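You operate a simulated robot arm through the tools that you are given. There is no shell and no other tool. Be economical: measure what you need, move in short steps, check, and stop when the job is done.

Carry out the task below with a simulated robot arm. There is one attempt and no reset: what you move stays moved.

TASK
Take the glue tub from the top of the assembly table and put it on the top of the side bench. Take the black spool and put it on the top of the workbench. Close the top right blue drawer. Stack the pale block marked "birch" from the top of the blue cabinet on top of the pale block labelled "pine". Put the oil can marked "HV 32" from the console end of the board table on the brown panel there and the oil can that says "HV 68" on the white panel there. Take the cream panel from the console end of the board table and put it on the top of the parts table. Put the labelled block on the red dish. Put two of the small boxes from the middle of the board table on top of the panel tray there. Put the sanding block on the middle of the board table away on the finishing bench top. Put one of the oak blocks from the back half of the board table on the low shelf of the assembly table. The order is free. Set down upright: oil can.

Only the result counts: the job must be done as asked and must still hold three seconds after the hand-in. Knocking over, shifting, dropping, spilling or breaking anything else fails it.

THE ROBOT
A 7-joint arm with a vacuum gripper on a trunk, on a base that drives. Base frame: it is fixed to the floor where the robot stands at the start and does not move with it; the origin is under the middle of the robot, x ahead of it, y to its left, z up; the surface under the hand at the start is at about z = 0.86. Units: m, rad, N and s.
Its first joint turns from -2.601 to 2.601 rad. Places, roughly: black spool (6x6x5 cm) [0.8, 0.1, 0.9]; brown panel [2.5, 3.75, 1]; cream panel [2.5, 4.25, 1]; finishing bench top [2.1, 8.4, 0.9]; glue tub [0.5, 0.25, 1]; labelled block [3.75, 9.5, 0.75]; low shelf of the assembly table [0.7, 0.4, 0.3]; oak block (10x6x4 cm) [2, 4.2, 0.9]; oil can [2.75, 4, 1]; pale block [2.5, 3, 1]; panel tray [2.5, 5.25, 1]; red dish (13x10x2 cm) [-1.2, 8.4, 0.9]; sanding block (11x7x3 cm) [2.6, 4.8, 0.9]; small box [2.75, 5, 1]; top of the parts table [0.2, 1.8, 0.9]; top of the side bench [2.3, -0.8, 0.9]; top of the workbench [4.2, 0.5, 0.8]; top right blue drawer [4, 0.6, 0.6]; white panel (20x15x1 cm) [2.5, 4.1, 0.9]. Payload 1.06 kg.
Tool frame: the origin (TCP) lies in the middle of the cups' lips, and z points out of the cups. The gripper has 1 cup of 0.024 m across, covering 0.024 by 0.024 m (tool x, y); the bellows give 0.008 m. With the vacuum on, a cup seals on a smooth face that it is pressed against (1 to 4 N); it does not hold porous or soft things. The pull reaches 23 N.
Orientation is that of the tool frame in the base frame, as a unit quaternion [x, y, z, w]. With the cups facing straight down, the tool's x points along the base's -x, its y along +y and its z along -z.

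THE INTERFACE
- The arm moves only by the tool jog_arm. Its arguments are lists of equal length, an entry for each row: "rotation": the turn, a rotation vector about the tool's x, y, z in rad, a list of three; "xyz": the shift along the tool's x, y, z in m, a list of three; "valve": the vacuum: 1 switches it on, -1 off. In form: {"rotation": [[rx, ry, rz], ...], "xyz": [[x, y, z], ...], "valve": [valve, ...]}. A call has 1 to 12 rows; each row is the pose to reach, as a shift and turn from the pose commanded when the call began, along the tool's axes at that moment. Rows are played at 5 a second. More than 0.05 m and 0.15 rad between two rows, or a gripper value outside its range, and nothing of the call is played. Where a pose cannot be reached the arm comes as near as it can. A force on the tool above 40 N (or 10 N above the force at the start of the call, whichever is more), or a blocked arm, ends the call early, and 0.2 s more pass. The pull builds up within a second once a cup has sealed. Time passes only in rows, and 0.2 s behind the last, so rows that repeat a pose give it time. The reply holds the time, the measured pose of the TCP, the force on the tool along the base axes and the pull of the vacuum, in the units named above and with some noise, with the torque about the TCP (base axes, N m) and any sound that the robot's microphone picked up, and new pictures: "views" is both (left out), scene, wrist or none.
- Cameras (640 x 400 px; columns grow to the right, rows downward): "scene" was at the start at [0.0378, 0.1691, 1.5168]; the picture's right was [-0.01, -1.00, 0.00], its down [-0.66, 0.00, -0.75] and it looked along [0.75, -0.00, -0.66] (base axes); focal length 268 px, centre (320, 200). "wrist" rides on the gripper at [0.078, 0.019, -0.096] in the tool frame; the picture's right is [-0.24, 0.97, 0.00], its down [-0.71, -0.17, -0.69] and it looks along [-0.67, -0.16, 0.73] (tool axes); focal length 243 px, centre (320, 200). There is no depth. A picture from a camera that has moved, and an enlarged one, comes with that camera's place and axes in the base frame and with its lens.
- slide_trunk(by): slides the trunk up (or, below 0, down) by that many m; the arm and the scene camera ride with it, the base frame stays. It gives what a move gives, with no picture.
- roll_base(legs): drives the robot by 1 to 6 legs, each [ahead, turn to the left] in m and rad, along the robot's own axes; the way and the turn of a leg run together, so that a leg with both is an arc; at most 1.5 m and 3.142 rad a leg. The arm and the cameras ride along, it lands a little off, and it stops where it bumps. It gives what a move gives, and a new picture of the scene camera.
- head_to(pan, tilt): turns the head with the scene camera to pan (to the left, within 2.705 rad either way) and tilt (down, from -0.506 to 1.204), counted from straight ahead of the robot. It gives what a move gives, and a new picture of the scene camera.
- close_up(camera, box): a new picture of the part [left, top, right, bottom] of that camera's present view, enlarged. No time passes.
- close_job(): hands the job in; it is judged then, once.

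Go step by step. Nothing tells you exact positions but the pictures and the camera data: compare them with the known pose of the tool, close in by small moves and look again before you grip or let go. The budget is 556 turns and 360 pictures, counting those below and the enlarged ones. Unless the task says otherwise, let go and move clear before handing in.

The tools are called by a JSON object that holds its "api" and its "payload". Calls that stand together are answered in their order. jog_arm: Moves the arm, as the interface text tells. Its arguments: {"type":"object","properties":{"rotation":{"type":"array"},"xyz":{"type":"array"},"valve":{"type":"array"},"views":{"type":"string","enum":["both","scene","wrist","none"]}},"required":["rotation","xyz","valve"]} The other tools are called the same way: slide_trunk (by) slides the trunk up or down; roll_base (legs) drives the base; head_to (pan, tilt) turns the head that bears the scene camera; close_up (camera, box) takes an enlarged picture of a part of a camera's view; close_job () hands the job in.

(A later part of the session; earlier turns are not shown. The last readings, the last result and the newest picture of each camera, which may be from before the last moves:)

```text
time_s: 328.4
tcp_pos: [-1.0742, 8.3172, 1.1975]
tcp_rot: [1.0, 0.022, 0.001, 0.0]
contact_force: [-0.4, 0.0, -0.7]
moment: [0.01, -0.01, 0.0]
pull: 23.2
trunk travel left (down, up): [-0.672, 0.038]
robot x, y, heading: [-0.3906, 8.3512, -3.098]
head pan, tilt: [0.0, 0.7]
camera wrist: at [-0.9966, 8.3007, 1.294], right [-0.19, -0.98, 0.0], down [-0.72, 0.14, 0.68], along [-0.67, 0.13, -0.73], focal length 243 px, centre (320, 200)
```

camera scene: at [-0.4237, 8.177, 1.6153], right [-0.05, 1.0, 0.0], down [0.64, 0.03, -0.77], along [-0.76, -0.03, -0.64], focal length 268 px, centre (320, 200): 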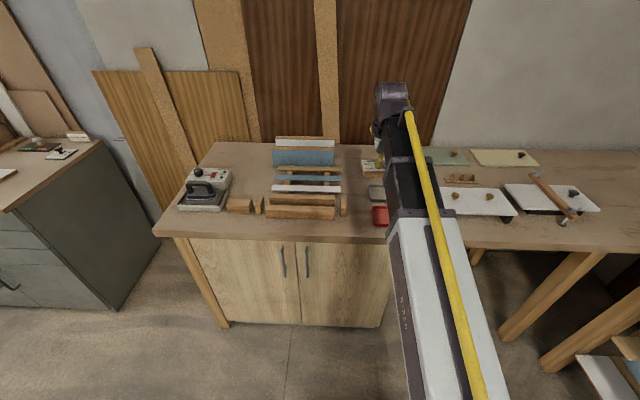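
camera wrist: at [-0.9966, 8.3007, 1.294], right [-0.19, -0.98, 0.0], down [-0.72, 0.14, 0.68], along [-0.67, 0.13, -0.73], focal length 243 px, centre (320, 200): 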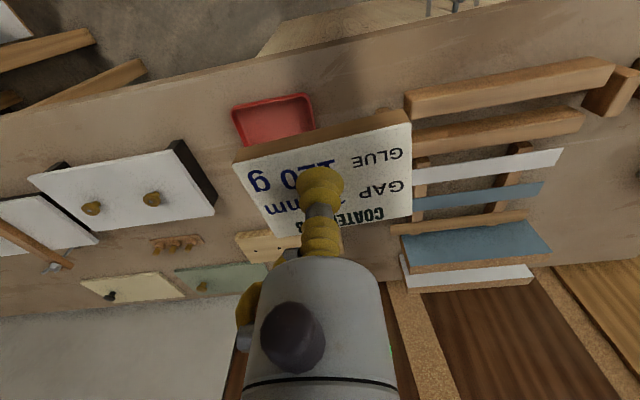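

{"api": "jog_arm", "payload": {"rotation": [[0, 0, 0.03], [0, 0, 0.06], [0, 0, 0.09], [0, 0, 0.09], [0, 0, 0.09], [0, 0, 0.09]], "xyz": [[-0.032, -0.033, 0], [-0.064, -0.066, 0], [-0.097, -0.0995, 0], [-0.097, -0.0995, 0.04], [-0.097, -0.0995, 0.08], [-0.097, -0.0995, 0.12]], "valve": [1, 1, 1, 1, 1, 1]}}

{"api": "close_up", "payload": {"camera": "scene", "box": [310, 130, 470, 250]}}

```text
time_s: 329.8
tcp_pos: [-1.1771, 8.4103, 1.0771]
tcp_rot: [1.0, -0.022, 0.001, 0.0]
contact_force: [0.4, 0.4, -1.7]
moment: [-0.01, 0.0, 0.0]
pull: 22.7
trunk travel left (down, up): [-0.672, 0.038]
robot x, y, heading: [-0.3893, 8.349, -3.098]
head pan, tilt: [0.0, 0.7]
camera scene: at [-0.4238, 8.177, 1.6153], right [-0.05, 1.0, 0.0], down [0.64, 0.03, -0.76], along [-0.76, -0.04, -0.64], focal length 268 px, centre (320, 200)
camera wrist: at [-1.099, 8.3885, 1.1737], right [-0.28, -0.96, 0.0], down [-0.7, 0.2, 0.68], along [-0.66, 0.19, -0.73], focal length 243 px, centre (320, 200)
```

scene: 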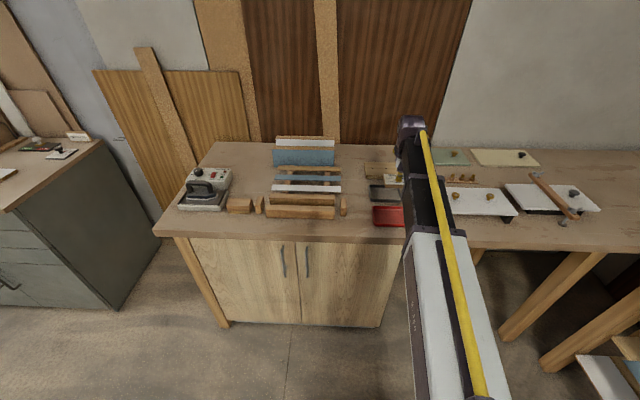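
wrist: 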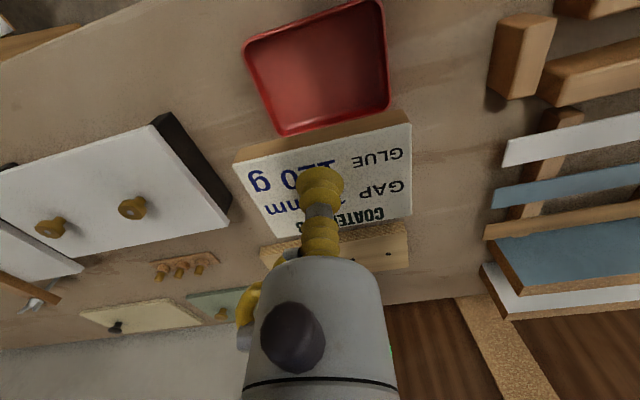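

```text
3.33 times, centred on (390, 190) of scene
camera zoom: at [-0.4238, 8.177, 1.6153], right [-0.05, 1.0, 0.0], down [0.64, 0.03, -0.76], along [-0.76, -0.04, -0.64], focal length 892 px, centre (87, 233)
```

zoom: 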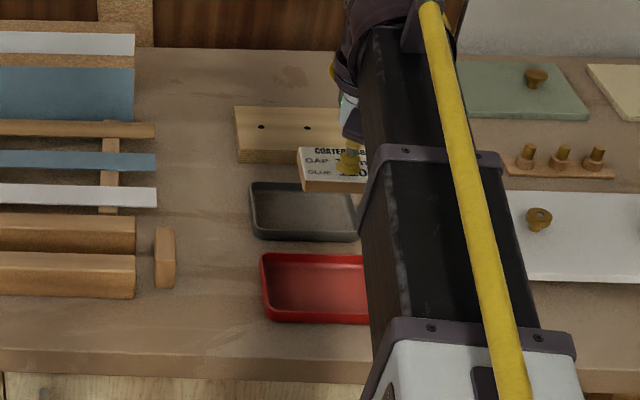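

{"api": "jog_arm", "payload": {"rotation": [[0, 0, 0], [0, 0, 0], [0, 0, 0], [0, 0, 0]], "xyz": [[0.011, 0, 0.03], [0.011, 0, 0.07], [0.011, 0, 0.105], [0.011, 0, 0.115]], "valve": [1, 1, 1, 1]}}

{"api": "close_up", "payload": {"camera": "wrist", "box": [180, 20, 460, 240]}}

{"api": "close_up", "payload": {"camera": "scene", "box": [330, 150, 450, 240]}}

```text
time_s: 330.8
tcp_pos: [-1.1652, 8.4102, 0.9621]
tcp_rot: [1.0, -0.022, 0.001, -0.001]
contact_force: [1.3, 0.0, -0.3]
moment: [0.0, 0.03, -0.03]
pull: 22.9
trunk travel left (down, up): [-0.672, 0.038]
robot x, y, heading: [-0.3871, 8.3499, -3.096]
head pan, tilt: [0.0, 0.7]
camera scene: at [-0.4237, 8.1769, 1.6153], right [-0.05, 1.0, 0.0], down [0.64, 0.03, -0.76], along [-0.76, -0.04, -0.64], focal length 268 px, centre (320, 200)
camera wrist: at [-1.0874, 8.3881, 1.0593], right [-0.28, -0.96, 0.0], down [-0.7, 0.2, 0.68], along [-0.66, 0.19, -0.73], focal length 243 px, centre (320, 200)
```

scene: 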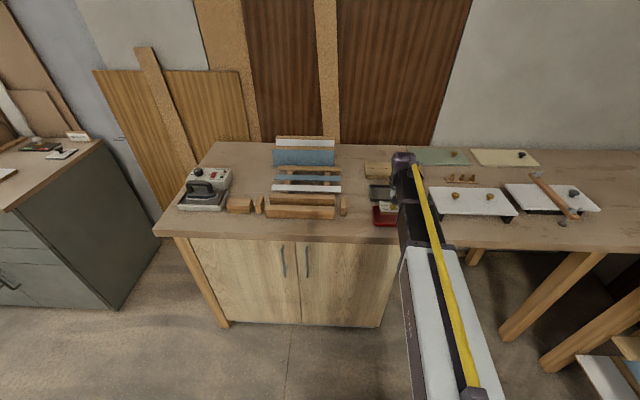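
wrist: 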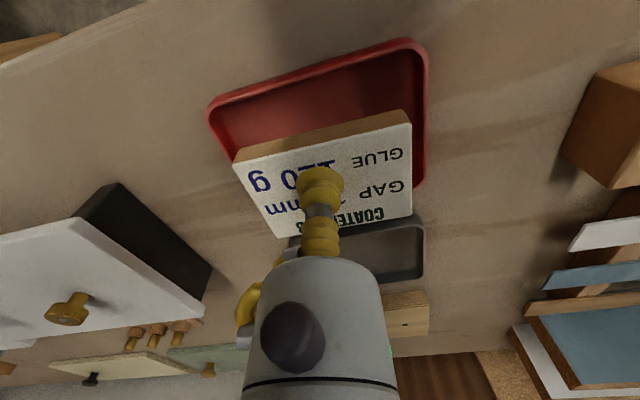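

```text
1.82 times, centred on (320, 130) of wrist
camera zoom: at [-1.0874, 8.3881, 1.0593], right [-0.28, -0.96, 0.0], down [-0.7, 0.2, 0.68], along [-0.66, 0.19, -0.73], focal length 441 px, centre (320, 327)
```

zoom: 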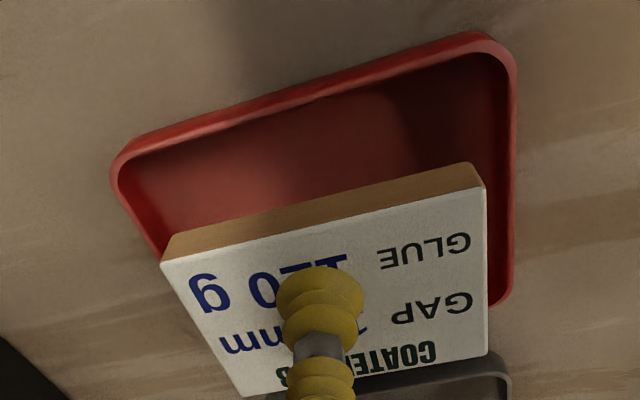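

```text
4.44 times, centred on (390, 195) of scene
camera zoom: at [-0.4237, 8.1769, 1.6153], right [-0.05, 1.0, 0.0], down [0.64, 0.03, -0.76], along [-0.76, -0.04, -0.64], focal length 1190 px, centre (9, 222)
```

zoom: 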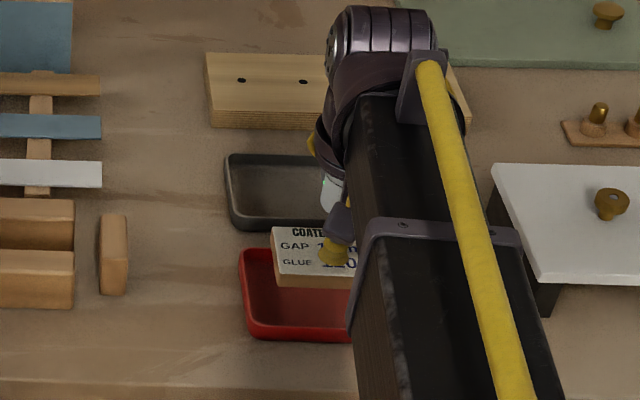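

Aligned with the dish. Lower until it rests.

{"api": "jog_arm", "payload": {"rotation": [[0, 0, 0], [0, 0, 0], [0, 0, 0], [0, 0, 0]], "xyz": [[0, 0, 0.01], [0, 0, 0.02], [0, 0, 0.028], [0, 0, 0.028]], "valve": [1, 1, 1, 1], "views": "none"}}

{"api": "jog_arm", "payload": {"rotation": [[0, 0, 0], [0, 0, 0], [0, 0, 0]], "xyz": [[0, 0, 0.004], [0, 0, 0.007], [0, 0, 0.007]], "valve": [1, 1, 1], "views": "wrist"}}

```text
time_s: 331.8
tcp_pos: [-1.1665, 8.4115, 0.9343]
tcp_rot: [1.0, -0.021, 0.001, 0.0]
contact_force: [0.3, -0.3, -0.7]
moment: [0.0, 0.03, 0.0]
pull: 23.0
trunk travel left (down, up): [-0.672, 0.038]
robot x, y, heading: [-0.3914, 8.3509, -3.097]
head pan, tilt: [0.0, 0.7]
```

```text
time_s: 332.6
tcp_pos: [-1.1673, 8.4098, 0.926]
tcp_rot: [1.0, -0.021, 0.002, 0.0]
contact_force: [-0.7, 0.5, 0.2]
moment: [0.02, 0.0, 0.04]
pull: 23.1
trunk travel left (down, up): [-0.672, 0.038]
robot x, y, heading: [-0.3895, 8.3499, -3.092]
head pan, tilt: [0.0, 0.7]
camera wrist: at [-1.0889, 8.388, 1.0236], right [-0.28, -0.96, 0.0], down [-0.7, 0.2, 0.68], along [-0.66, 0.19, -0.73], focal length 243 px, centre (320, 200)
```

wrist: 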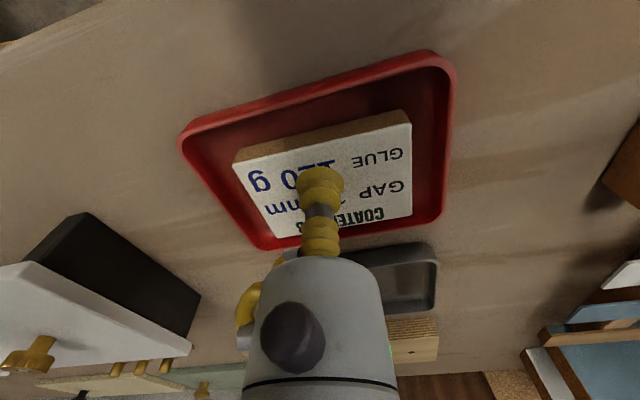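

{"api": "jog_arm", "payload": {"rotation": [[0, 0, 0], [0, 0, 0], [0, 0, 0]], "xyz": [[0, 0, 0.004], [0, 0, 0.007], [0, 0, 0.007]], "valve": [1, 1, 1], "views": "none"}}

```text
time_s: 333.4
tcp_pos: [-1.1646, 8.4115, 0.92]
tcp_rot: [1.0, -0.022, 0.002, 0.0]
contact_force: [-0.5, 0.3, -0.7]
moment: [0.02, 0.01, 0.0]
pull: 22.7
trunk travel left (down, up): [-0.672, 0.038]
robot x, y, heading: [-0.3882, 8.3498, -3.094]
head pan, tilt: [0.0, 0.7]
```

{"api": "jog_arm", "payload": {"rotation": [[0, 0, 0], [0, 0, 0], [0, 0, 0], [0, 0, 0]], "xyz": [[0, 0, 0.003], [0, 0, 0.006], [0, 0, 0.008], [0, 0, 0.008]], "valve": [1, 1, 1, 1], "views": "none"}}

```text
time_s: 334.4
tcp_pos: [-1.165, 8.4103, 0.9138]
tcp_rot: [1.0, -0.021, 0.001, -0.001]
contact_force: [-3.8, 1.7, 18.0]
moment: [-0.07, 0.0, -0.05]
pull: 23.4
trunk travel left (down, up): [-0.672, 0.038]
robot x, y, heading: [-0.3912, 8.3466, -3.095]
head pan, tilt: [0.0, 0.7]
```

{"api": "jog_arm", "payload": {"rotation": [[0, 0, 0], [0, 0, 0], [0, 0, 0], [0, 0, 0], [0, 0, 0], [0, 0, 0], [0, 0, 0], [0, 0, 0], [0, 0, 0], [0, 0, 0], [0, 0, -0.09]], "xyz": [[0, 0, -0.003], [0, 0, -0.003], [0, 0, -0.003], [0, 0, -0.003], [0, 0, -0.006], [0, 0, -0.012], [0, 0, -0.05], [0, 0, -0.1], [0, 0, -0.15], [0, 0, -0.2], [0.04, 0, -0.23]], "valve": [1, -1, -1, -1, -1, -1, -1, -1, -1, -1, -1]}}

{"api": "close_up", "payload": {"camera": "wrist", "box": [220, 20, 440, 180]}}

```text
time_s: 336.8
tcp_pos: [-1.1263, 8.4074, 1.1444]
tcp_rot: [1.0, 0.024, 0.002, 0.0]
contact_force: [0.0, -0.3, 0.6]
moment: [-0.03, 0.03, 0.0]
pull: 0.1
trunk travel left (down, up): [-0.672, 0.038]
robot x, y, heading: [-0.3863, 8.351, -3.098]
head pan, tilt: [0.0, 0.7]
camera scene: at [-0.4234, 8.1769, 1.6152], right [-0.05, 1.0, 0.0], down [0.64, 0.03, -0.77], along [-0.76, -0.04, -0.64], focal length 268 px, centre (320, 200)
camera wrist: at [-1.0469, 8.3916, 1.2408], right [-0.19, -0.98, 0.0], down [-0.72, 0.14, 0.68], along [-0.67, 0.13, -0.73], focal length 243 px, centre (320, 200)
```

scene: 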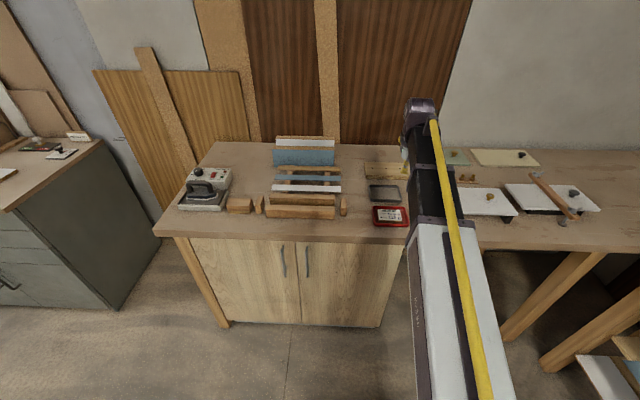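
wrist: 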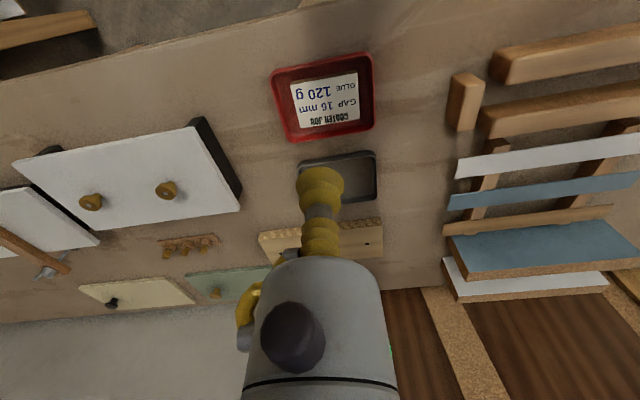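

```text
2.50 times, centred on (330, 100) of wrist
camera zoom: at [-1.0469, 8.3916, 1.2408], right [-0.19, -0.98, 0.0], down [-0.72, 0.14, 0.68], along [-0.67, 0.13, -0.73], focal length 606 px, centre (295, 450)
```

zoom: 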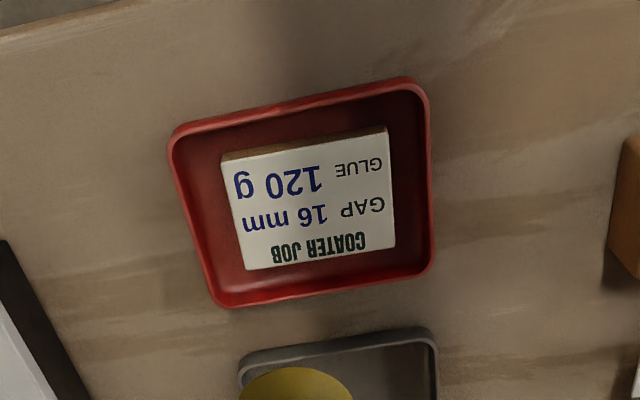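

Labelled block lies in the red dish. Next the oak block: go back east and down the west side of the board table.

{"api": "roll_base", "payload": {"legs": [[-0.15, 0], [0, 2.53], [1.5, 0]]}}

{"api": "head_to", "payload": {"pan": -0.8, "tilt": 0.45}}

```text
time_s: 351.4
tcp_pos: [1.7226, 7.2211, 1.1435]
tcp_rot: [0.232, 0.973, -0.001, -0.002]
contact_force: [0.9, 0.5, -0.5]
moment: [-0.02, -0.01, -0.01]
pull: 0.1
trunk travel left (down, up): [-0.672, 0.038]
robot x, y, heading: [1.1102, 7.6336, -0.47]
head pan, tilt: [0.0, 0.7]
camera scene: at [1.2206, 7.7678, 1.6152], right [-0.45, -0.89, 0.0], down [-0.57, 0.29, -0.76], along [0.68, -0.35, -0.64], focal length 268 px, centre (320, 200)
```

scene: 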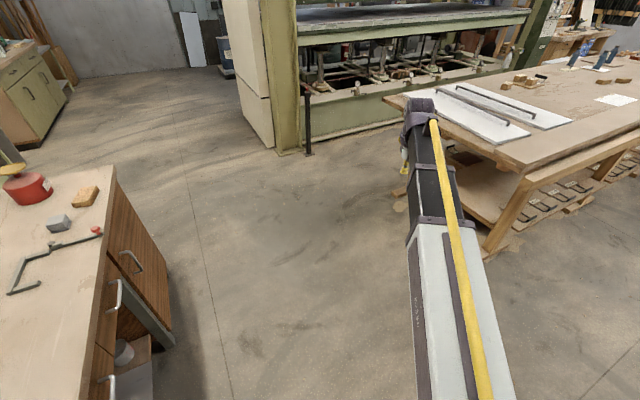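

```text
time_s: 352.5
tcp_pos: [1.7215, 7.2214, 1.143]
tcp_rot: [0.233, 0.973, 0.001, -0.002]
contact_force: [0.2, -0.6, -0.4]
moment: [0.03, -0.01, 0.04]
pull: 0.1
trunk travel left (down, up): [-0.672, 0.038]
robot x, y, heading: [1.1097, 7.6318, -0.466]
head pan, tilt: [-0.799, 0.45]
camera scene: at [1.1722, 7.7186, 1.6374], right [-0.95, -0.3, 0.0], down [-0.13, 0.42, -0.9], along [0.27, -0.86, -0.44], focal length 268 px, centre (320, 200)
```

scene: 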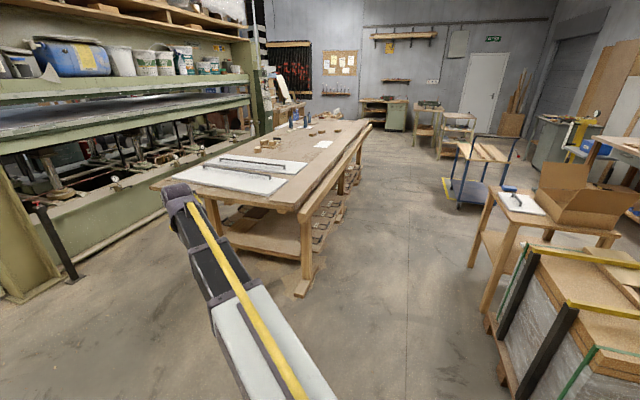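

{"api": "roll_base", "payload": {"legs": [[0, -1.09], [1.5, 0], [1.5, 0]]}}

{"api": "head_to", "payload": {"pan": 0.6, "tilt": 0.5}}

```text
time_s: 370.1
tcp_pos: [0.9919, 3.8201, 1.1433]
tcp_rot: [0.71, 0.705, 0.001, -0.001]
contact_force: [-0.3, -0.7, -0.9]
moment: [0.0, 0.02, -0.01]
pull: 0.1
trunk travel left (down, up): [-0.672, 0.038]
robot x, y, heading: [1.0924, 4.5494, -1.58]
head pan, tilt: [-0.799, 0.45]
camera scene: at [1.192, 4.5317, 1.6374], right [-0.69, 0.72, 0.0], down [0.31, 0.3, -0.9], along [-0.65, -0.62, -0.44], focal length 268 px, centre (320, 200)
```

scene: 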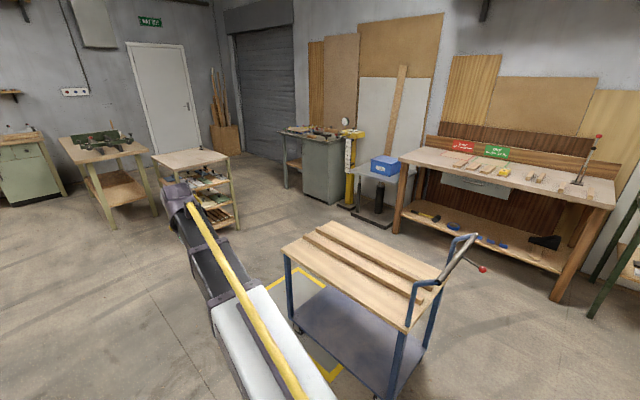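

```text
time_s: 371.7
tcp_pos: [0.9916, 3.8209, 1.1441]
tcp_rot: [0.71, 0.704, 0.001, -0.001]
contact_force: [-0.5, -0.3, 0.9]
moment: [0.01, -0.01, -0.05]
pull: 0.1
trunk travel left (down, up): [-0.672, 0.038]
robot x, y, heading: [1.0898, 4.5516, -1.581]
head pan, tilt: [0.6, 0.499]
camera scene: at [1.3092, 4.5197, 1.633], right [-0.83, -0.56, 0.0], down [-0.27, 0.4, -0.88], along [0.49, -0.73, -0.48], focal length 268 px, centre (320, 200)
```

scene: 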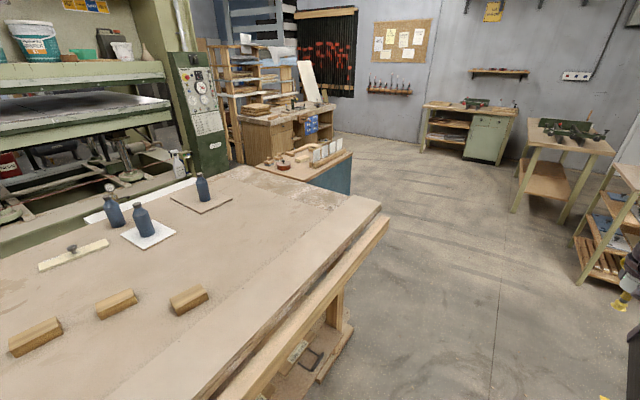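

{"api": "roll_base", "payload": {"legs": [[0.25, 0], [0, 1.55], [0.1, 0]]}}

{"api": "head_to", "payload": {"pan": 0.0, "tilt": 0.8}}

{"api": "jog_arm", "payload": {"rotation": [[0, 0, 0]], "xyz": [[0, 0, 0]], "valve": [-1], "views": "wrist"}}

```text
time_s: 377.9
tcp_pos: [1.911, 4.1421, 1.1434]
tcp_rot: [0.044, 0.999, 0.0, -0.001]
contact_force: [0.5, -0.7, 0.2]
moment: [0.01, 0.02, -0.03]
pull: 0.1
trunk travel left (down, up): [-0.672, 0.038]
robot x, y, heading: [1.1899, 4.3001, -0.086]
head pan, tilt: [0.6, 0.499]
camera scene: at [1.2369, 4.5174, 1.6329], right [0.49, -0.87, 0.0], down [-0.42, -0.23, -0.88], along [0.77, 0.43, -0.48], focal length 268 px, centre (320, 200)
```

scene: 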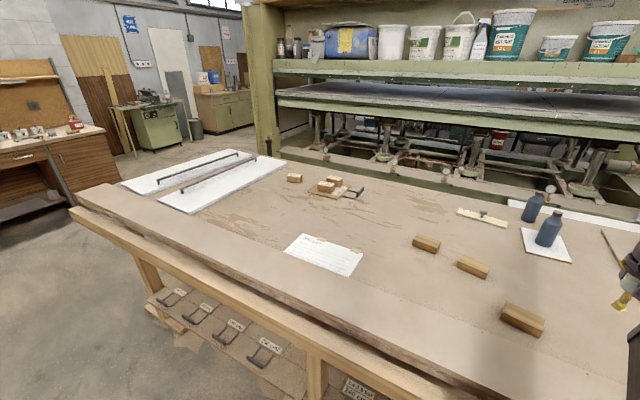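

```text
time_s: 378.9
tcp_pos: [1.9107, 4.143, 1.1437]
tcp_rot: [0.044, 0.999, 0.0, -0.002]
contact_force: [0.3, 0.3, -0.2]
moment: [0.03, 0.01, -0.04]
pull: 0.2
trunk travel left (down, up): [-0.672, 0.038]
robot x, y, heading: [1.1907, 4.2995, -0.089]
head pan, tilt: [0.0, 0.799]
camera scene: at [1.2374, 4.4658, 1.607], right [-0.09, -1.0, 0.0], down [-0.71, 0.06, -0.7], along [0.69, -0.06, -0.72], focal length 268 px, centre (320, 200)
```

scene: 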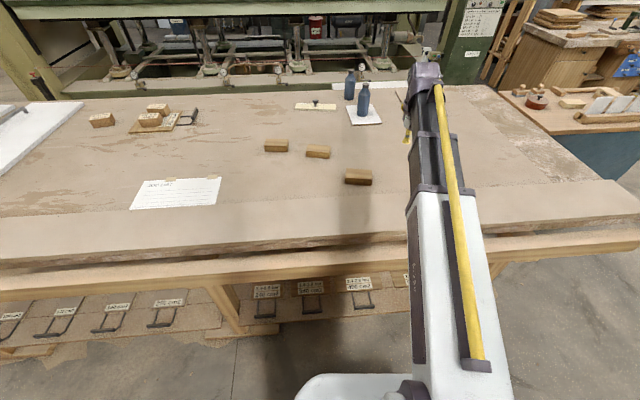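

```text
time_s: 379.3
tcp_pos: [1.9103, 4.1435, 1.1434]
tcp_rot: [0.045, 0.999, 0.0, -0.002]
contact_force: [0.3, 0.4, 0.3]
moment: [0.01, 0.03, 0.0]
pull: 0.1
trunk travel left (down, up): [-0.672, 0.038]
robot x, y, heading: [1.1882, 4.3026, -0.087]
head pan, tilt: [0.0, 0.799]
camera wrist: at [1.8345, 4.1689, 1.2404], right [0.32, 0.95, 0.0], down [0.69, -0.23, 0.68], along [0.65, -0.22, -0.73], focal length 243 px, centre (320, 200)
```

wrist: 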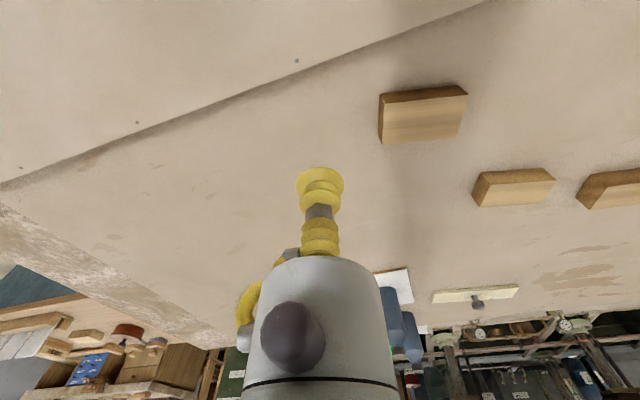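

Nearest oak block is at about (2.008, 4.249). Move over it and descend.

{"api": "jog_arm", "payload": {"rotation": [[0, 0, 0], [0, 0, 0], [0, 0, 0], [0, 0, 0], [0, 0, 0], [0, 0, 0], [0, 0, 0], [0, 0, 0]], "xyz": [[-0.029, -0.0, 0], [-0.058, 0.038, 0], [-0.087, 0.076, 0], [-0.087, 0.1136, 0], [-0.087, 0.1136, 0.045], [-0.087, 0.1136, 0.09], [-0.087, 0.1136, 0.13], [-0.087, 0.1136, 0.16]], "valve": [-1, -1, -1, -1, -1, -1, -1, -1], "views": "wrist"}}

```text
time_s: 381.1
tcp_pos: [2.006, 4.2461, 0.9845]
tcp_rot: [0.044, 0.999, 0.0, -0.002]
contact_force: [0.5, 0.7, -0.4]
moment: [0.03, 0.0, 0.0]
pull: 0.0
trunk travel left (down, up): [-0.672, 0.038]
robot x, y, heading: [1.1865, 4.3003, -0.088]
head pan, tilt: [0.0, 0.799]
camera wrist: at [1.9305, 4.2723, 1.0807], right [0.32, 0.95, 0.0], down [0.69, -0.23, 0.68], along [0.65, -0.22, -0.73], focal length 243 px, centre (320, 200)
```

wrist: 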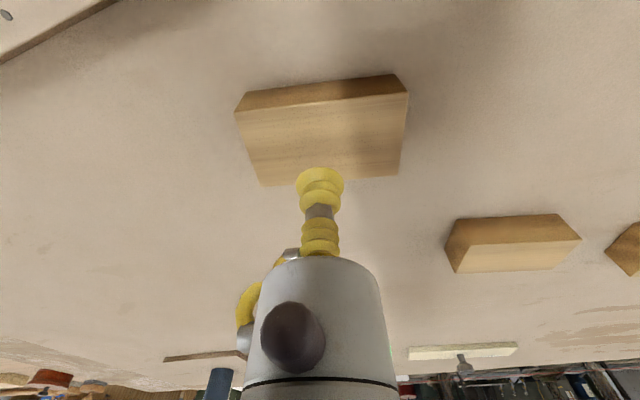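

{"api": "jog_arm", "payload": {"rotation": [[0, 0, 0], [0, 0, 0], [0, 0, 0], [0, 0, 0], [0, 0, 0], [0, 0, 0], [0, 0, 0]], "xyz": [[0.002, 0.004, 0.015], [0.002, 0.004, 0.028], [0.002, 0.004, 0.034], [0.002, 0.004, 0.039], [0.002, 0.004, 0.042], [0.002, 0.004, 0.042], [0.002, 0.004, 0.042]], "valve": [-1, 1, 1, 1, 1, 1, 1], "views": "none"}}

```text
time_s: 382.7
tcp_pos: [2.004, 4.2529, 0.944]
tcp_rot: [0.044, 0.999, -0.001, 0.0]
contact_force: [-3.5, -2.8, 13.6]
moment: [-0.02, 0.0, -0.04]
pull: 22.9
trunk travel left (down, up): [-0.672, 0.038]
robot x, y, heading: [1.187, 4.2996, -0.093]
head pan, tilt: [0.0, 0.799]
```

Held. Lift, then drive round to the front of the assembly table.

{"api": "jog_arm", "payload": {"rotation": [[0, 0, 0], [0, 0, 0], [0, 0, 0], [0, 0, 0], [0, 0, 0], [0, 0, 0], [0, 0, 0], [0, 0, 0], [0, 0, 0]], "xyz": [[0, 0, -0.02], [0, 0, -0.06], [0, 0, -0.1], [0, 0, -0.15], [0, 0, -0.2], [0.03, 0, -0.23], [0.06, 0, -0.25], [0.1, 0, -0.25], [0.13, 0, -0.25]], "valve": [1, 1, 1, 1, 1, 1, 1, 1, 1], "views": "wrist"}}

{"api": "roll_base", "payload": {"legs": [[-0.12, 0], [0, -1.48], [1.5, 0], [0.25, 0], [0, -1.57]]}}

```text
time_s: 384.7
tcp_pos: [1.8706, 4.2626, 1.1917]
tcp_rot: [0.045, 0.999, 0.0, -0.001]
contact_force: [0.5, -0.4, -2.3]
moment: [0.04, 0.03, 0.0]
pull: 23.3
trunk travel left (down, up): [-0.672, 0.038]
robot x, y, heading: [1.187, 4.2986, -0.089]
head pan, tilt: [0.0, 0.799]
camera wrist: at [1.7957, 4.2889, 1.2879], right [0.32, 0.95, 0.0], down [0.69, -0.23, 0.68], along [0.65, -0.22, -0.73], focal length 243 px, centre (320, 200)
```

wrist: 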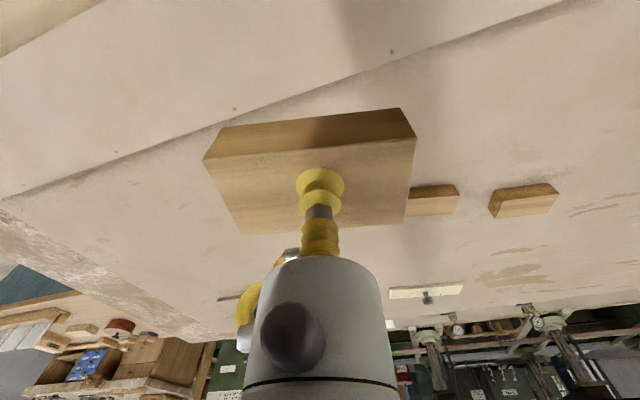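

```text
time_s: 401.7
tcp_pos: [0.4457, 2.532, 1.1907]
tcp_rot: [1.0, 0.021, 0.001, 0.0]
contact_force: [-1.0, -0.1, -1.1]
moment: [-0.01, -0.01, 0.02]
pull: 23.3
trunk travel left (down, up): [-0.672, 0.038]
robot x, y, heading: [1.129, 2.5849, -3.101]
head pan, tilt: [0.0, 0.799]
camera scene: at [1.0988, 2.4125, 1.607], right [-0.04, 1.0, 0.0], down [0.72, 0.03, -0.7], along [-0.7, -0.03, -0.72], focal length 268 px, centre (320, 200)
```

scene: 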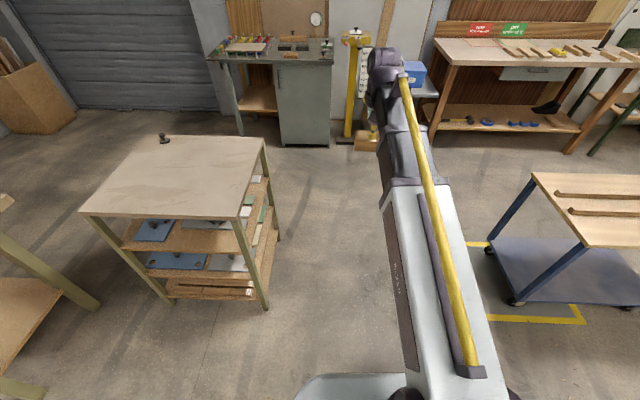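

{"api": "roll_base", "payload": {"legs": [[1.4, 0], [0.33, 0], [0, 1.53], [1.5, 0], [0.3, 0], [0, 1.57]]}}

{"api": "head_to", "payload": {"pan": 0.0, "tilt": 0.6}}

```text
time_s: 426.5
tcp_pos: [0.0953, 0.727, 1.1908]
tcp_rot: [0.015, 1.0, 0.0, -0.001]
contact_force: [0.5, 0.3, -1.2]
moment: [0.0, 0.04, 0.03]
pull: 23.0
trunk travel left (down, up): [-0.672, 0.038]
robot x, y, heading: [-0.5883, 0.7255, -0.033]
head pan, tilt: [0.0, 0.799]
camera scene: at [-0.5509, 0.8924, 1.607], right [-0.03, -1.0, 0.0], down [-0.72, 0.02, -0.7], along [0.7, -0.02, -0.72], focal length 268 px, centre (320, 200)
```

scene: 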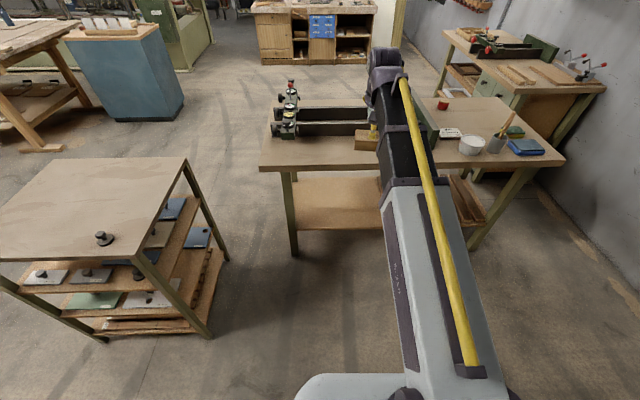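

```text
time_s: 427.2
tcp_pos: [0.0951, 0.7274, 1.1918]
tcp_rot: [0.014, 1.0, 0.0, -0.002]
contact_force: [0.5, -0.2, -0.6]
moment: [0.02, -0.01, 0.01]
pull: 23.0
trunk travel left (down, up): [-0.672, 0.038]
robot x, y, heading: [-0.5893, 0.7236, -0.032]
head pan, tilt: [0.0, 0.6]
camera scene: at [-0.5432, 0.8921, 1.6238], right [-0.03, -1.0, 0.0], down [-0.57, 0.02, -0.82], along [0.82, -0.03, -0.57], focal length 268 px, centre (320, 200)
```

scene: 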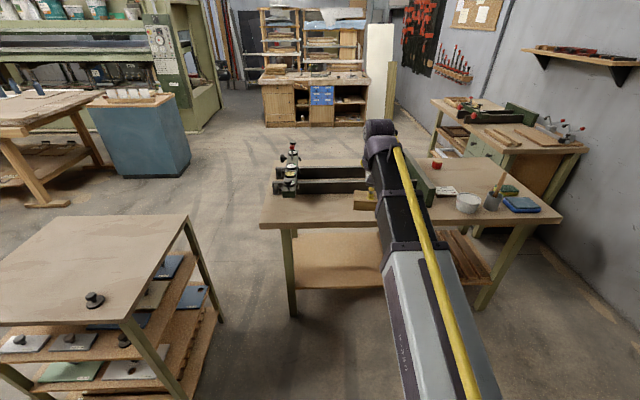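

Free shelf area on the left half, front edge about x=0.45. Lower the trunk first, outside the table.

{"api": "slide_trunk", "payload": {"by": -0.6}}

{"api": "jog_arm", "payload": {"rotation": [[0, 0, 0], [0, 0, 0], [0, 0, 0], [0, 0, 0], [0, 0, 0]], "xyz": [[0, 0, 0.04], [0, 0, 0.08], [0, 0, 0.12], [0, 0, 0.16], [0, 0, 0.18]], "valve": [1, 1, 1, 1, 1]}}

```text
refused: -0.6 is not a number from -0.4 to 0.4
```

```text
time_s: 428.4
tcp_pos: [0.0955, 0.729, 1.0082]
tcp_rot: [0.014, 1.0, 0.0, -0.002]
contact_force: [-0.2, 0.4, -1.1]
moment: [0.01, -0.03, 0.0]
pull: 22.9
trunk travel left (down, up): [-0.672, 0.038]
robot x, y, heading: [-0.5904, 0.7226, -0.027]
head pan, tilt: [0.0, 0.6]
camera scene: at [-0.543, 0.8921, 1.6239], right [-0.03, -1.0, 0.0], down [-0.56, 0.02, -0.82], along [0.82, -0.03, -0.57], focal length 268 px, centre (320, 200)
camera wrist: at [0.0179, 0.7492, 1.1054], right [0.26, 0.96, 0.0], down [0.7, -0.19, 0.68], along [0.66, -0.18, -0.73], focal length 243 px, centre (320, 200)
```

scene: 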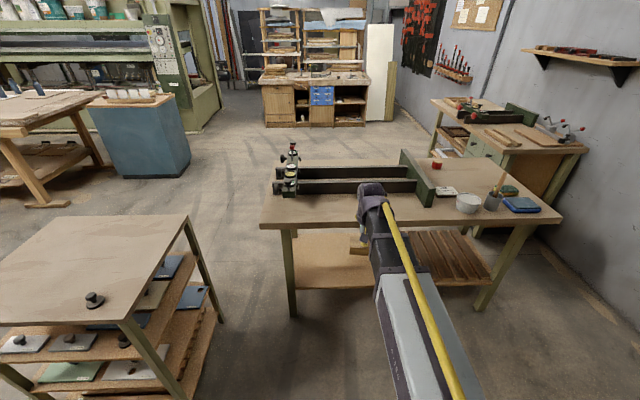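
wrist: 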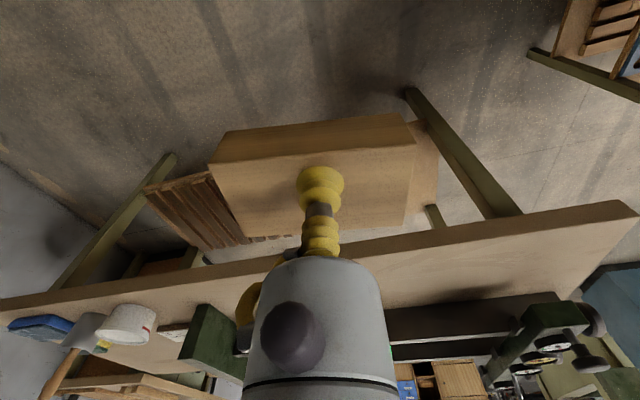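

{"api": "slide_trunk", "payload": {"by": -0.4}}

{"api": "slide_trunk", "payload": {"by": -0.2}}

{"api": "jog_arm", "payload": {"rotation": [[0, 0, 0]], "xyz": [[0, 0, 0]], "valve": [1]}}

```text
time_s: 432.2
tcp_pos: [0.0956, 0.7286, 0.6088]
tcp_rot: [0.015, 1.0, 0.0, -0.002]
contact_force: [-0.2, -0.8, -1.5]
moment: [0.04, 0.01, -0.02]
pull: 22.2
trunk travel left (down, up): [-0.272, 0.438]
robot x, y, heading: [-0.591, 0.7231, -0.026]
head pan, tilt: [0.0, 0.6]
```

```text
time_s: 434.4
tcp_pos: [0.0951, 0.7269, 0.409]
tcp_rot: [0.015, 1.0, 0.0, -0.001]
contact_force: [-0.4, 0.1, -1.3]
moment: [0.04, -0.03, 0.0]
pull: 23.5
trunk travel left (down, up): [-0.072, 0.638]
robot x, y, heading: [-0.5936, 0.7242, -0.032]
head pan, tilt: [0.0, 0.6]
```

```text
time_s: 434.8
tcp_pos: [0.0948, 0.728, 0.4104]
tcp_rot: [0.015, 1.0, 0.0, -0.001]
contact_force: [0.0, -0.4, -0.9]
moment: [0.01, -0.01, 0.03]
pull: 23.0
trunk travel left (down, up): [-0.072, 0.638]
robot x, y, heading: [-0.5883, 0.7244, -0.035]
head pan, tilt: [0.0, 0.6]
camera scene: at [-0.5432, 0.892, 1.0239], right [-0.03, -1.0, 0.0], down [-0.56, 0.02, -0.83], along [0.82, -0.03, -0.56], focal length 268 px, centre (320, 200)
camera wrist: at [0.0179, 0.7491, 0.5058], right [0.26, 0.96, 0.0], down [0.7, -0.19, 0.68], along [0.66, -0.18, -0.73], focal length 243 px, centre (320, 200)
```

scene: 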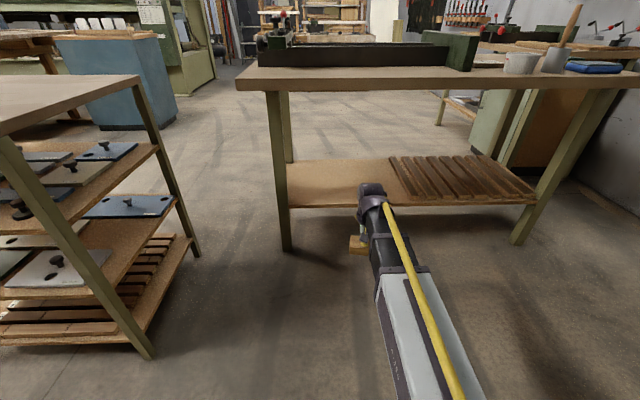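
wrist: 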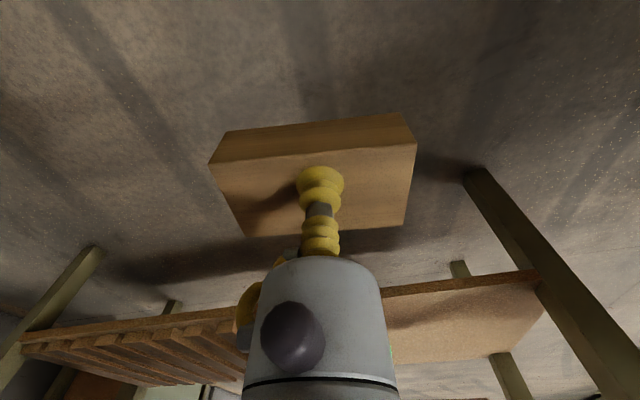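

Clear view: shelf top z≈0.30, front edge x≈0.46, free between y 0.5 and 1.0. Roll ahead, then reach in.

{"api": "roll_base", "payload": {"legs": [[0.22, 0]]}}

{"api": "jog_arm", "payload": {"rotation": [[0, 0, 0], [0, 0, 0]], "xyz": [[-0.04, 0, 0], [-0.08, 0, 0]], "valve": [1, 1]}}

```text
time_s: 436.5
tcp_pos: [0.3181, 0.7212, 0.4099]
tcp_rot: [0.015, 1.0, 0.0, -0.001]
contact_force: [0.1, 0.3, -2.0]
moment: [-0.01, 0.02, 0.0]
pull: 22.7
trunk travel left (down, up): [-0.072, 0.638]
robot x, y, heading: [-0.371, 0.718, -0.033]
head pan, tilt: [0.0, 0.6]
camera scene: at [-0.3198, 0.8852, 1.0239], right [-0.03, -1.0, 0.0], down [-0.56, 0.02, -0.83], along [0.82, -0.03, -0.56], focal length 268 px, centre (320, 200)
```

scene: 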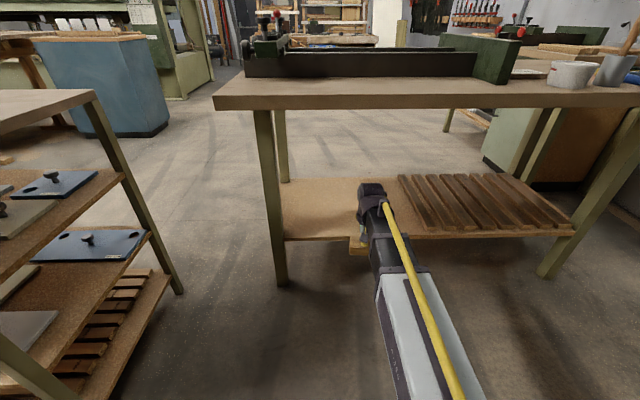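

```text
time_s: 437.1
tcp_pos: [0.3998, 0.7171, 0.4068]
tcp_rot: [0.015, 1.0, 0.001, -0.002]
contact_force: [0.4, -0.5, -1.1]
moment: [-0.04, -0.01, -0.01]
pull: 22.6
trunk travel left (down, up): [-0.072, 0.638]
robot x, y, heading: [-0.3691, 0.7184, -0.027]
head pan, tilt: [0.0, 0.6]
camera scene: at [-0.3199, 0.8852, 1.0239], right [-0.03, -1.0, 0.0], down [-0.56, 0.02, -0.83], along [0.82, -0.03, -0.56], focal length 268 px, centre (320, 200)
camera wrist: at [0.3231, 0.7377, 0.5037], right [0.26, 0.96, 0.0], down [0.7, -0.19, 0.68], along [0.66, -0.18, -0.73], focal length 243 px, centre (320, 200)
```

scene: 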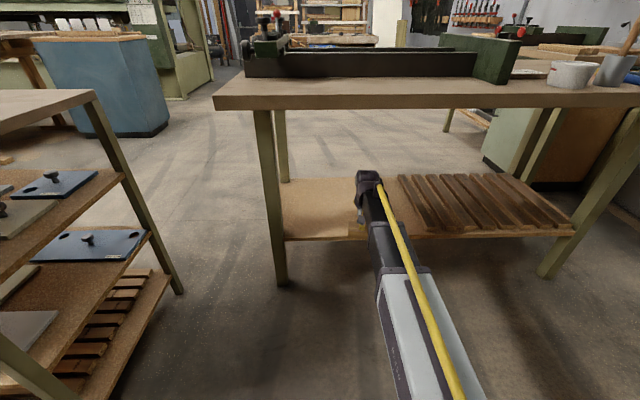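
wrist: 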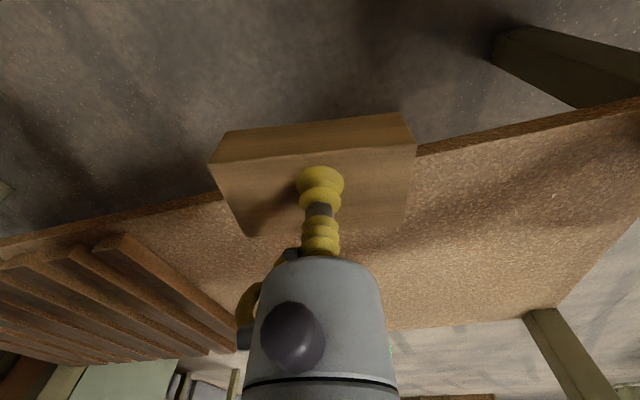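

{"api": "jog_arm", "payload": {"rotation": [[0, 0, 0], [0, 0, 0], [0, 0, 0], [0, 0, 0], [0, 0, 0]], "xyz": [[-0.04, 0.005, 0], [-0.08, 0.01, 0], [-0.12, 0.015, 0], [-0.15, 0.02, 0], [-0.15, 0.02, 0.02]], "valve": [1, 1, 1, 1, 1]}}

```text
time_s: 438.3
tcp_pos: [0.5489, 0.7352, 0.3879]
tcp_rot: [0.015, 1.0, 0.0, -0.002]
contact_force: [0.5, 0.0, -0.8]
moment: [0.01, 0.02, 0.01]
pull: 22.9
trunk travel left (down, up): [-0.072, 0.638]
robot x, y, heading: [-0.366, 0.718, -0.029]
head pan, tilt: [0.0, 0.6]
camera scene: at [-0.3198, 0.8852, 1.0239], right [-0.03, -1.0, 0.0], down [-0.56, 0.02, -0.83], along [0.82, -0.03, -0.56], focal length 268 px, centre (320, 200)
camera wrist: at [0.4718, 0.7558, 0.4847], right [0.26, 0.96, 0.0], down [0.7, -0.19, 0.68], along [0.66, -0.18, -0.73], focal length 243 px, centre (320, 200)
```

scene: 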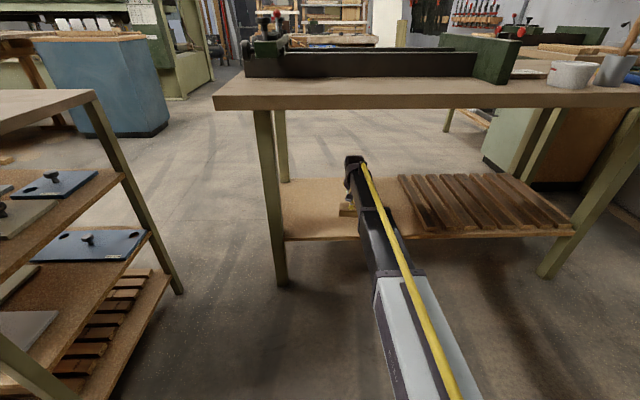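
wrist: 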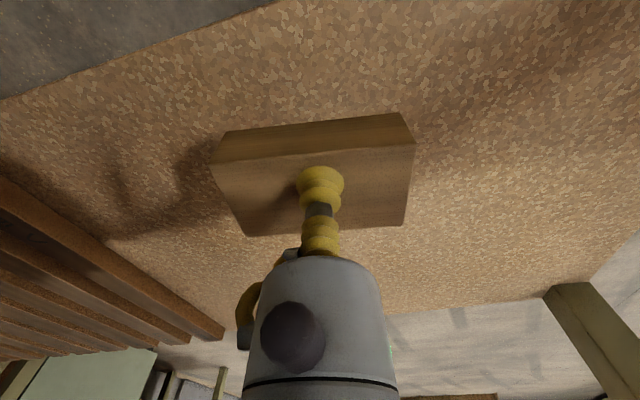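

Over the shelf. Lower to contact.

{"api": "jog_arm", "payload": {"rotation": [[0, 0, 0], [0, 0, 0], [0, 0, 0], [0, 0, 0]], "xyz": [[0, 0, 0.015], [0, 0, 0.03], [0, 0, 0.036], [0, 0, 0.036]], "valve": [1, 1, 1, 1], "views": "none"}}

{"api": "jog_arm", "payload": {"rotation": [[0, 0, 0], [0, 0, 0], [0, 0, 0], [0, 0, 0]], "xyz": [[0, 0, 0.004], [0, 0, 0.008], [0, 0, 0.011], [0, 0, 0.011]], "valve": [1, 1, 1, 1], "views": "wrist"}}

```text
time_s: 439.3
tcp_pos: [0.5468, 0.7349, 0.3534]
tcp_rot: [0.015, 1.0, 0.0, -0.002]
contact_force: [0.4, -0.1, -1.2]
moment: [-0.03, 0.04, 0.03]
pull: 22.9
trunk travel left (down, up): [-0.072, 0.638]
robot x, y, heading: [-0.365, 0.7196, -0.033]
head pan, tilt: [0.0, 0.6]
```

```text
time_s: 440.3
tcp_pos: [0.5502, 0.7343, 0.3419]
tcp_rot: [0.016, 1.0, 0.0, -0.002]
contact_force: [0.0, 0.1, -1.7]
moment: [0.01, 0.03, 0.05]
pull: 22.6
trunk travel left (down, up): [-0.072, 0.638]
robot x, y, heading: [-0.3703, 0.717, -0.031]
head pan, tilt: [0.0, 0.6]
camera wrist: at [0.4709, 0.7555, 0.4384], right [0.26, 0.96, 0.0], down [0.7, -0.19, 0.68], along [0.66, -0.18, -0.73], focal length 243 px, centre (320, 200)
```

wrist: 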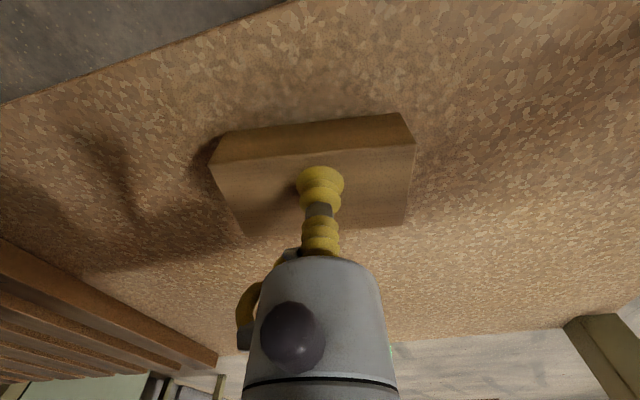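

{"api": "jog_arm", "payload": {"rotation": [[0, 0, 0], [0, 0, 0], [0, 0, 0], [0, 0, 0]], "xyz": [[0, 0, 0.004], [0, 0, 0.007], [0, 0, 0.01], [0, 0, 0.01]], "valve": [1, 1, 1, 1], "views": "none"}}

```text
time_s: 441.3
tcp_pos: [0.5487, 0.7341, 0.3326]
tcp_rot: [0.015, 1.0, 0.0, 0.0]
contact_force: [2.4, -1.2, 17.3]
moment: [0.0, -0.01, 0.03]
pull: 23.1
trunk travel left (down, up): [-0.072, 0.638]
robot x, y, heading: [-0.3693, 0.7133, -0.031]
head pan, tilt: [0.0, 0.6]
```

Resting. Release and pull straight back out.

{"api": "jog_arm", "payload": {"rotation": [[0, 0, 0], [0, 0, 0], [0, 0, 0], [0, 0, 0], [0, 0, 0], [0, 0, 0], [0, 0, 0], [0, 0, 0], [0, 0, 0], [0, 0, 0], [0, 0, 0], [0, 0, 0]], "xyz": [[0, 0, -0.003], [0, 0, -0.003], [0, 0, -0.003], [0, 0, -0.003], [0, 0, -0.006], [0, 0, -0.015], [0, 0, -0.05], [0, 0, -0.07], [0.045, 0, -0.07], [0.09, 0, -0.07], [0.135, 0, -0.07], [0.18, 0, -0.07]], "valve": [1, -1, -1, -1, -1, -1, -1, -1, -1, -1, -1, -1]}}

```text
time_s: 443.9
tcp_pos: [0.3674, 0.7399, 0.4038]
tcp_rot: [0.014, 1.0, 0.0, -0.001]
contact_force: [0.4, -0.8, -0.7]
moment: [0.0, 0.02, 0.01]
pull: 0.1
trunk travel left (down, up): [-0.072, 0.638]
robot x, y, heading: [-0.3699, 0.7175, -0.034]
head pan, tilt: [0.0, 0.6]
camera scene: at [-0.3197, 0.8852, 1.0239], right [-0.03, -1.0, 0.0], down [-0.56, 0.02, -0.83], along [0.82, -0.03, -0.56], focal length 268 px, centre (320, 200)
camera wrist: at [0.29, 0.7616, 0.4999], right [0.26, 0.96, 0.0], down [0.7, -0.19, 0.68], along [0.66, -0.18, -0.73], focal length 243 px, centre (320, 200)
```

scene: 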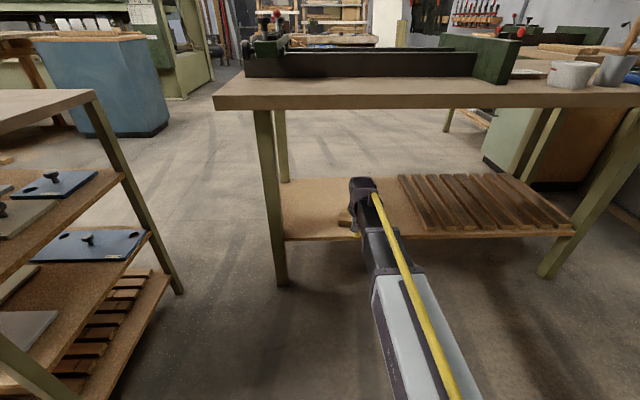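
wrist: 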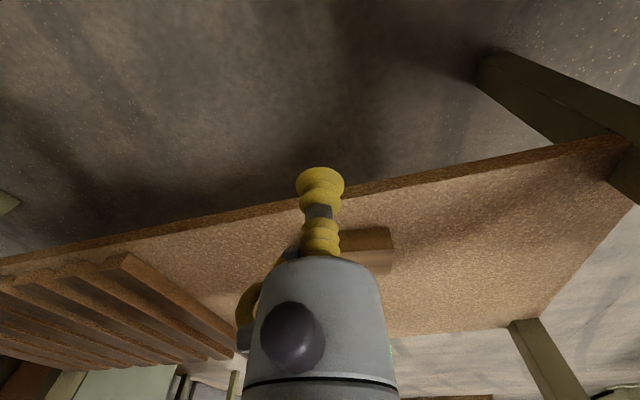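

{"api": "roll_base", "payload": {"legs": [[-0.25, 0]]}}

{"api": "slide_trunk", "payload": {"by": 0.4}}

{"api": "slide_trunk", "payload": {"by": 0.2}}

{"api": "head_to", "payload": {"pan": -0.4, "tilt": 0.6}}

```text
time_s: 445.7
tcp_pos: [0.1175, 0.7497, 0.404]
tcp_rot: [0.013, 1.0, 0.001, -0.001]
contact_force: [-0.1, 1.1, -0.1]
moment: [0.0, 0.01, -0.02]
pull: 0.1
trunk travel left (down, up): [-0.072, 0.638]
robot x, y, heading: [-0.6186, 0.7262, -0.026]
head pan, tilt: [0.0, 0.6]
camera scene: at [-0.5706, 0.8925, 1.0239], right [-0.03, -1.0, 0.0], down [-0.56, 0.01, -0.83], along [0.82, -0.02, -0.56], focal length 268 px, centre (320, 200)
```

scene: 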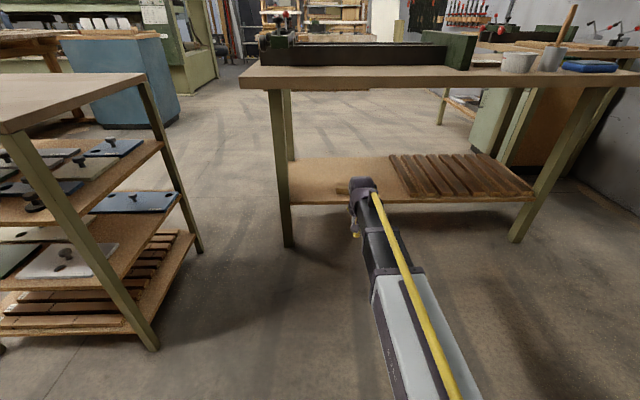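

```text
time_s: 449.6
tcp_pos: [0.1186, 0.75, 0.8037]
tcp_rot: [0.013, 1.0, 0.0, -0.002]
contact_force: [-0.3, 0.2, -0.4]
moment: [0.0, 0.03, -0.01]
pull: 0.1
trunk travel left (down, up): [-0.472, 0.238]
robot x, y, heading: [-0.6142, 0.7265, -0.028]
head pan, tilt: [0.0, 0.6]
```

```text
time_s: 451.7
tcp_pos: [0.1174, 0.7501, 1.0026]
tcp_rot: [0.013, 1.0, 0.0, -0.001]
contact_force: [0.1, 0.1, 0.0]
moment: [0.0, -0.01, 0.02]
pull: 0.1
trunk travel left (down, up): [-0.672, 0.038]
robot x, y, heading: [-0.6152, 0.7234, -0.033]
head pan, tilt: [0.0, 0.6]
```

```text
time_s: 452.6
tcp_pos: [0.1182, 0.7496, 1.0032]
tcp_rot: [0.013, 1.0, 0.0, -0.002]
contact_force: [0.9, 0.7, 0.6]
moment: [-0.03, 0.01, 0.03]
pull: 0.0
trunk travel left (down, up): [-0.672, 0.038]
robot x, y, heading: [-0.6136, 0.7241, -0.034]
head pan, tilt: [-0.4, 0.6]
camera scene: at [-0.5784, 0.8584, 1.6239], right [-0.41, -0.91, 0.0], down [-0.51, 0.23, -0.83], along [0.75, -0.34, -0.56], focal length 268 px, centre (320, 200)
```

scene: 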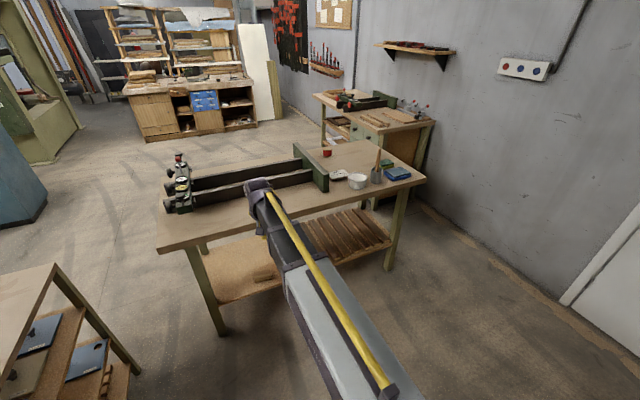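

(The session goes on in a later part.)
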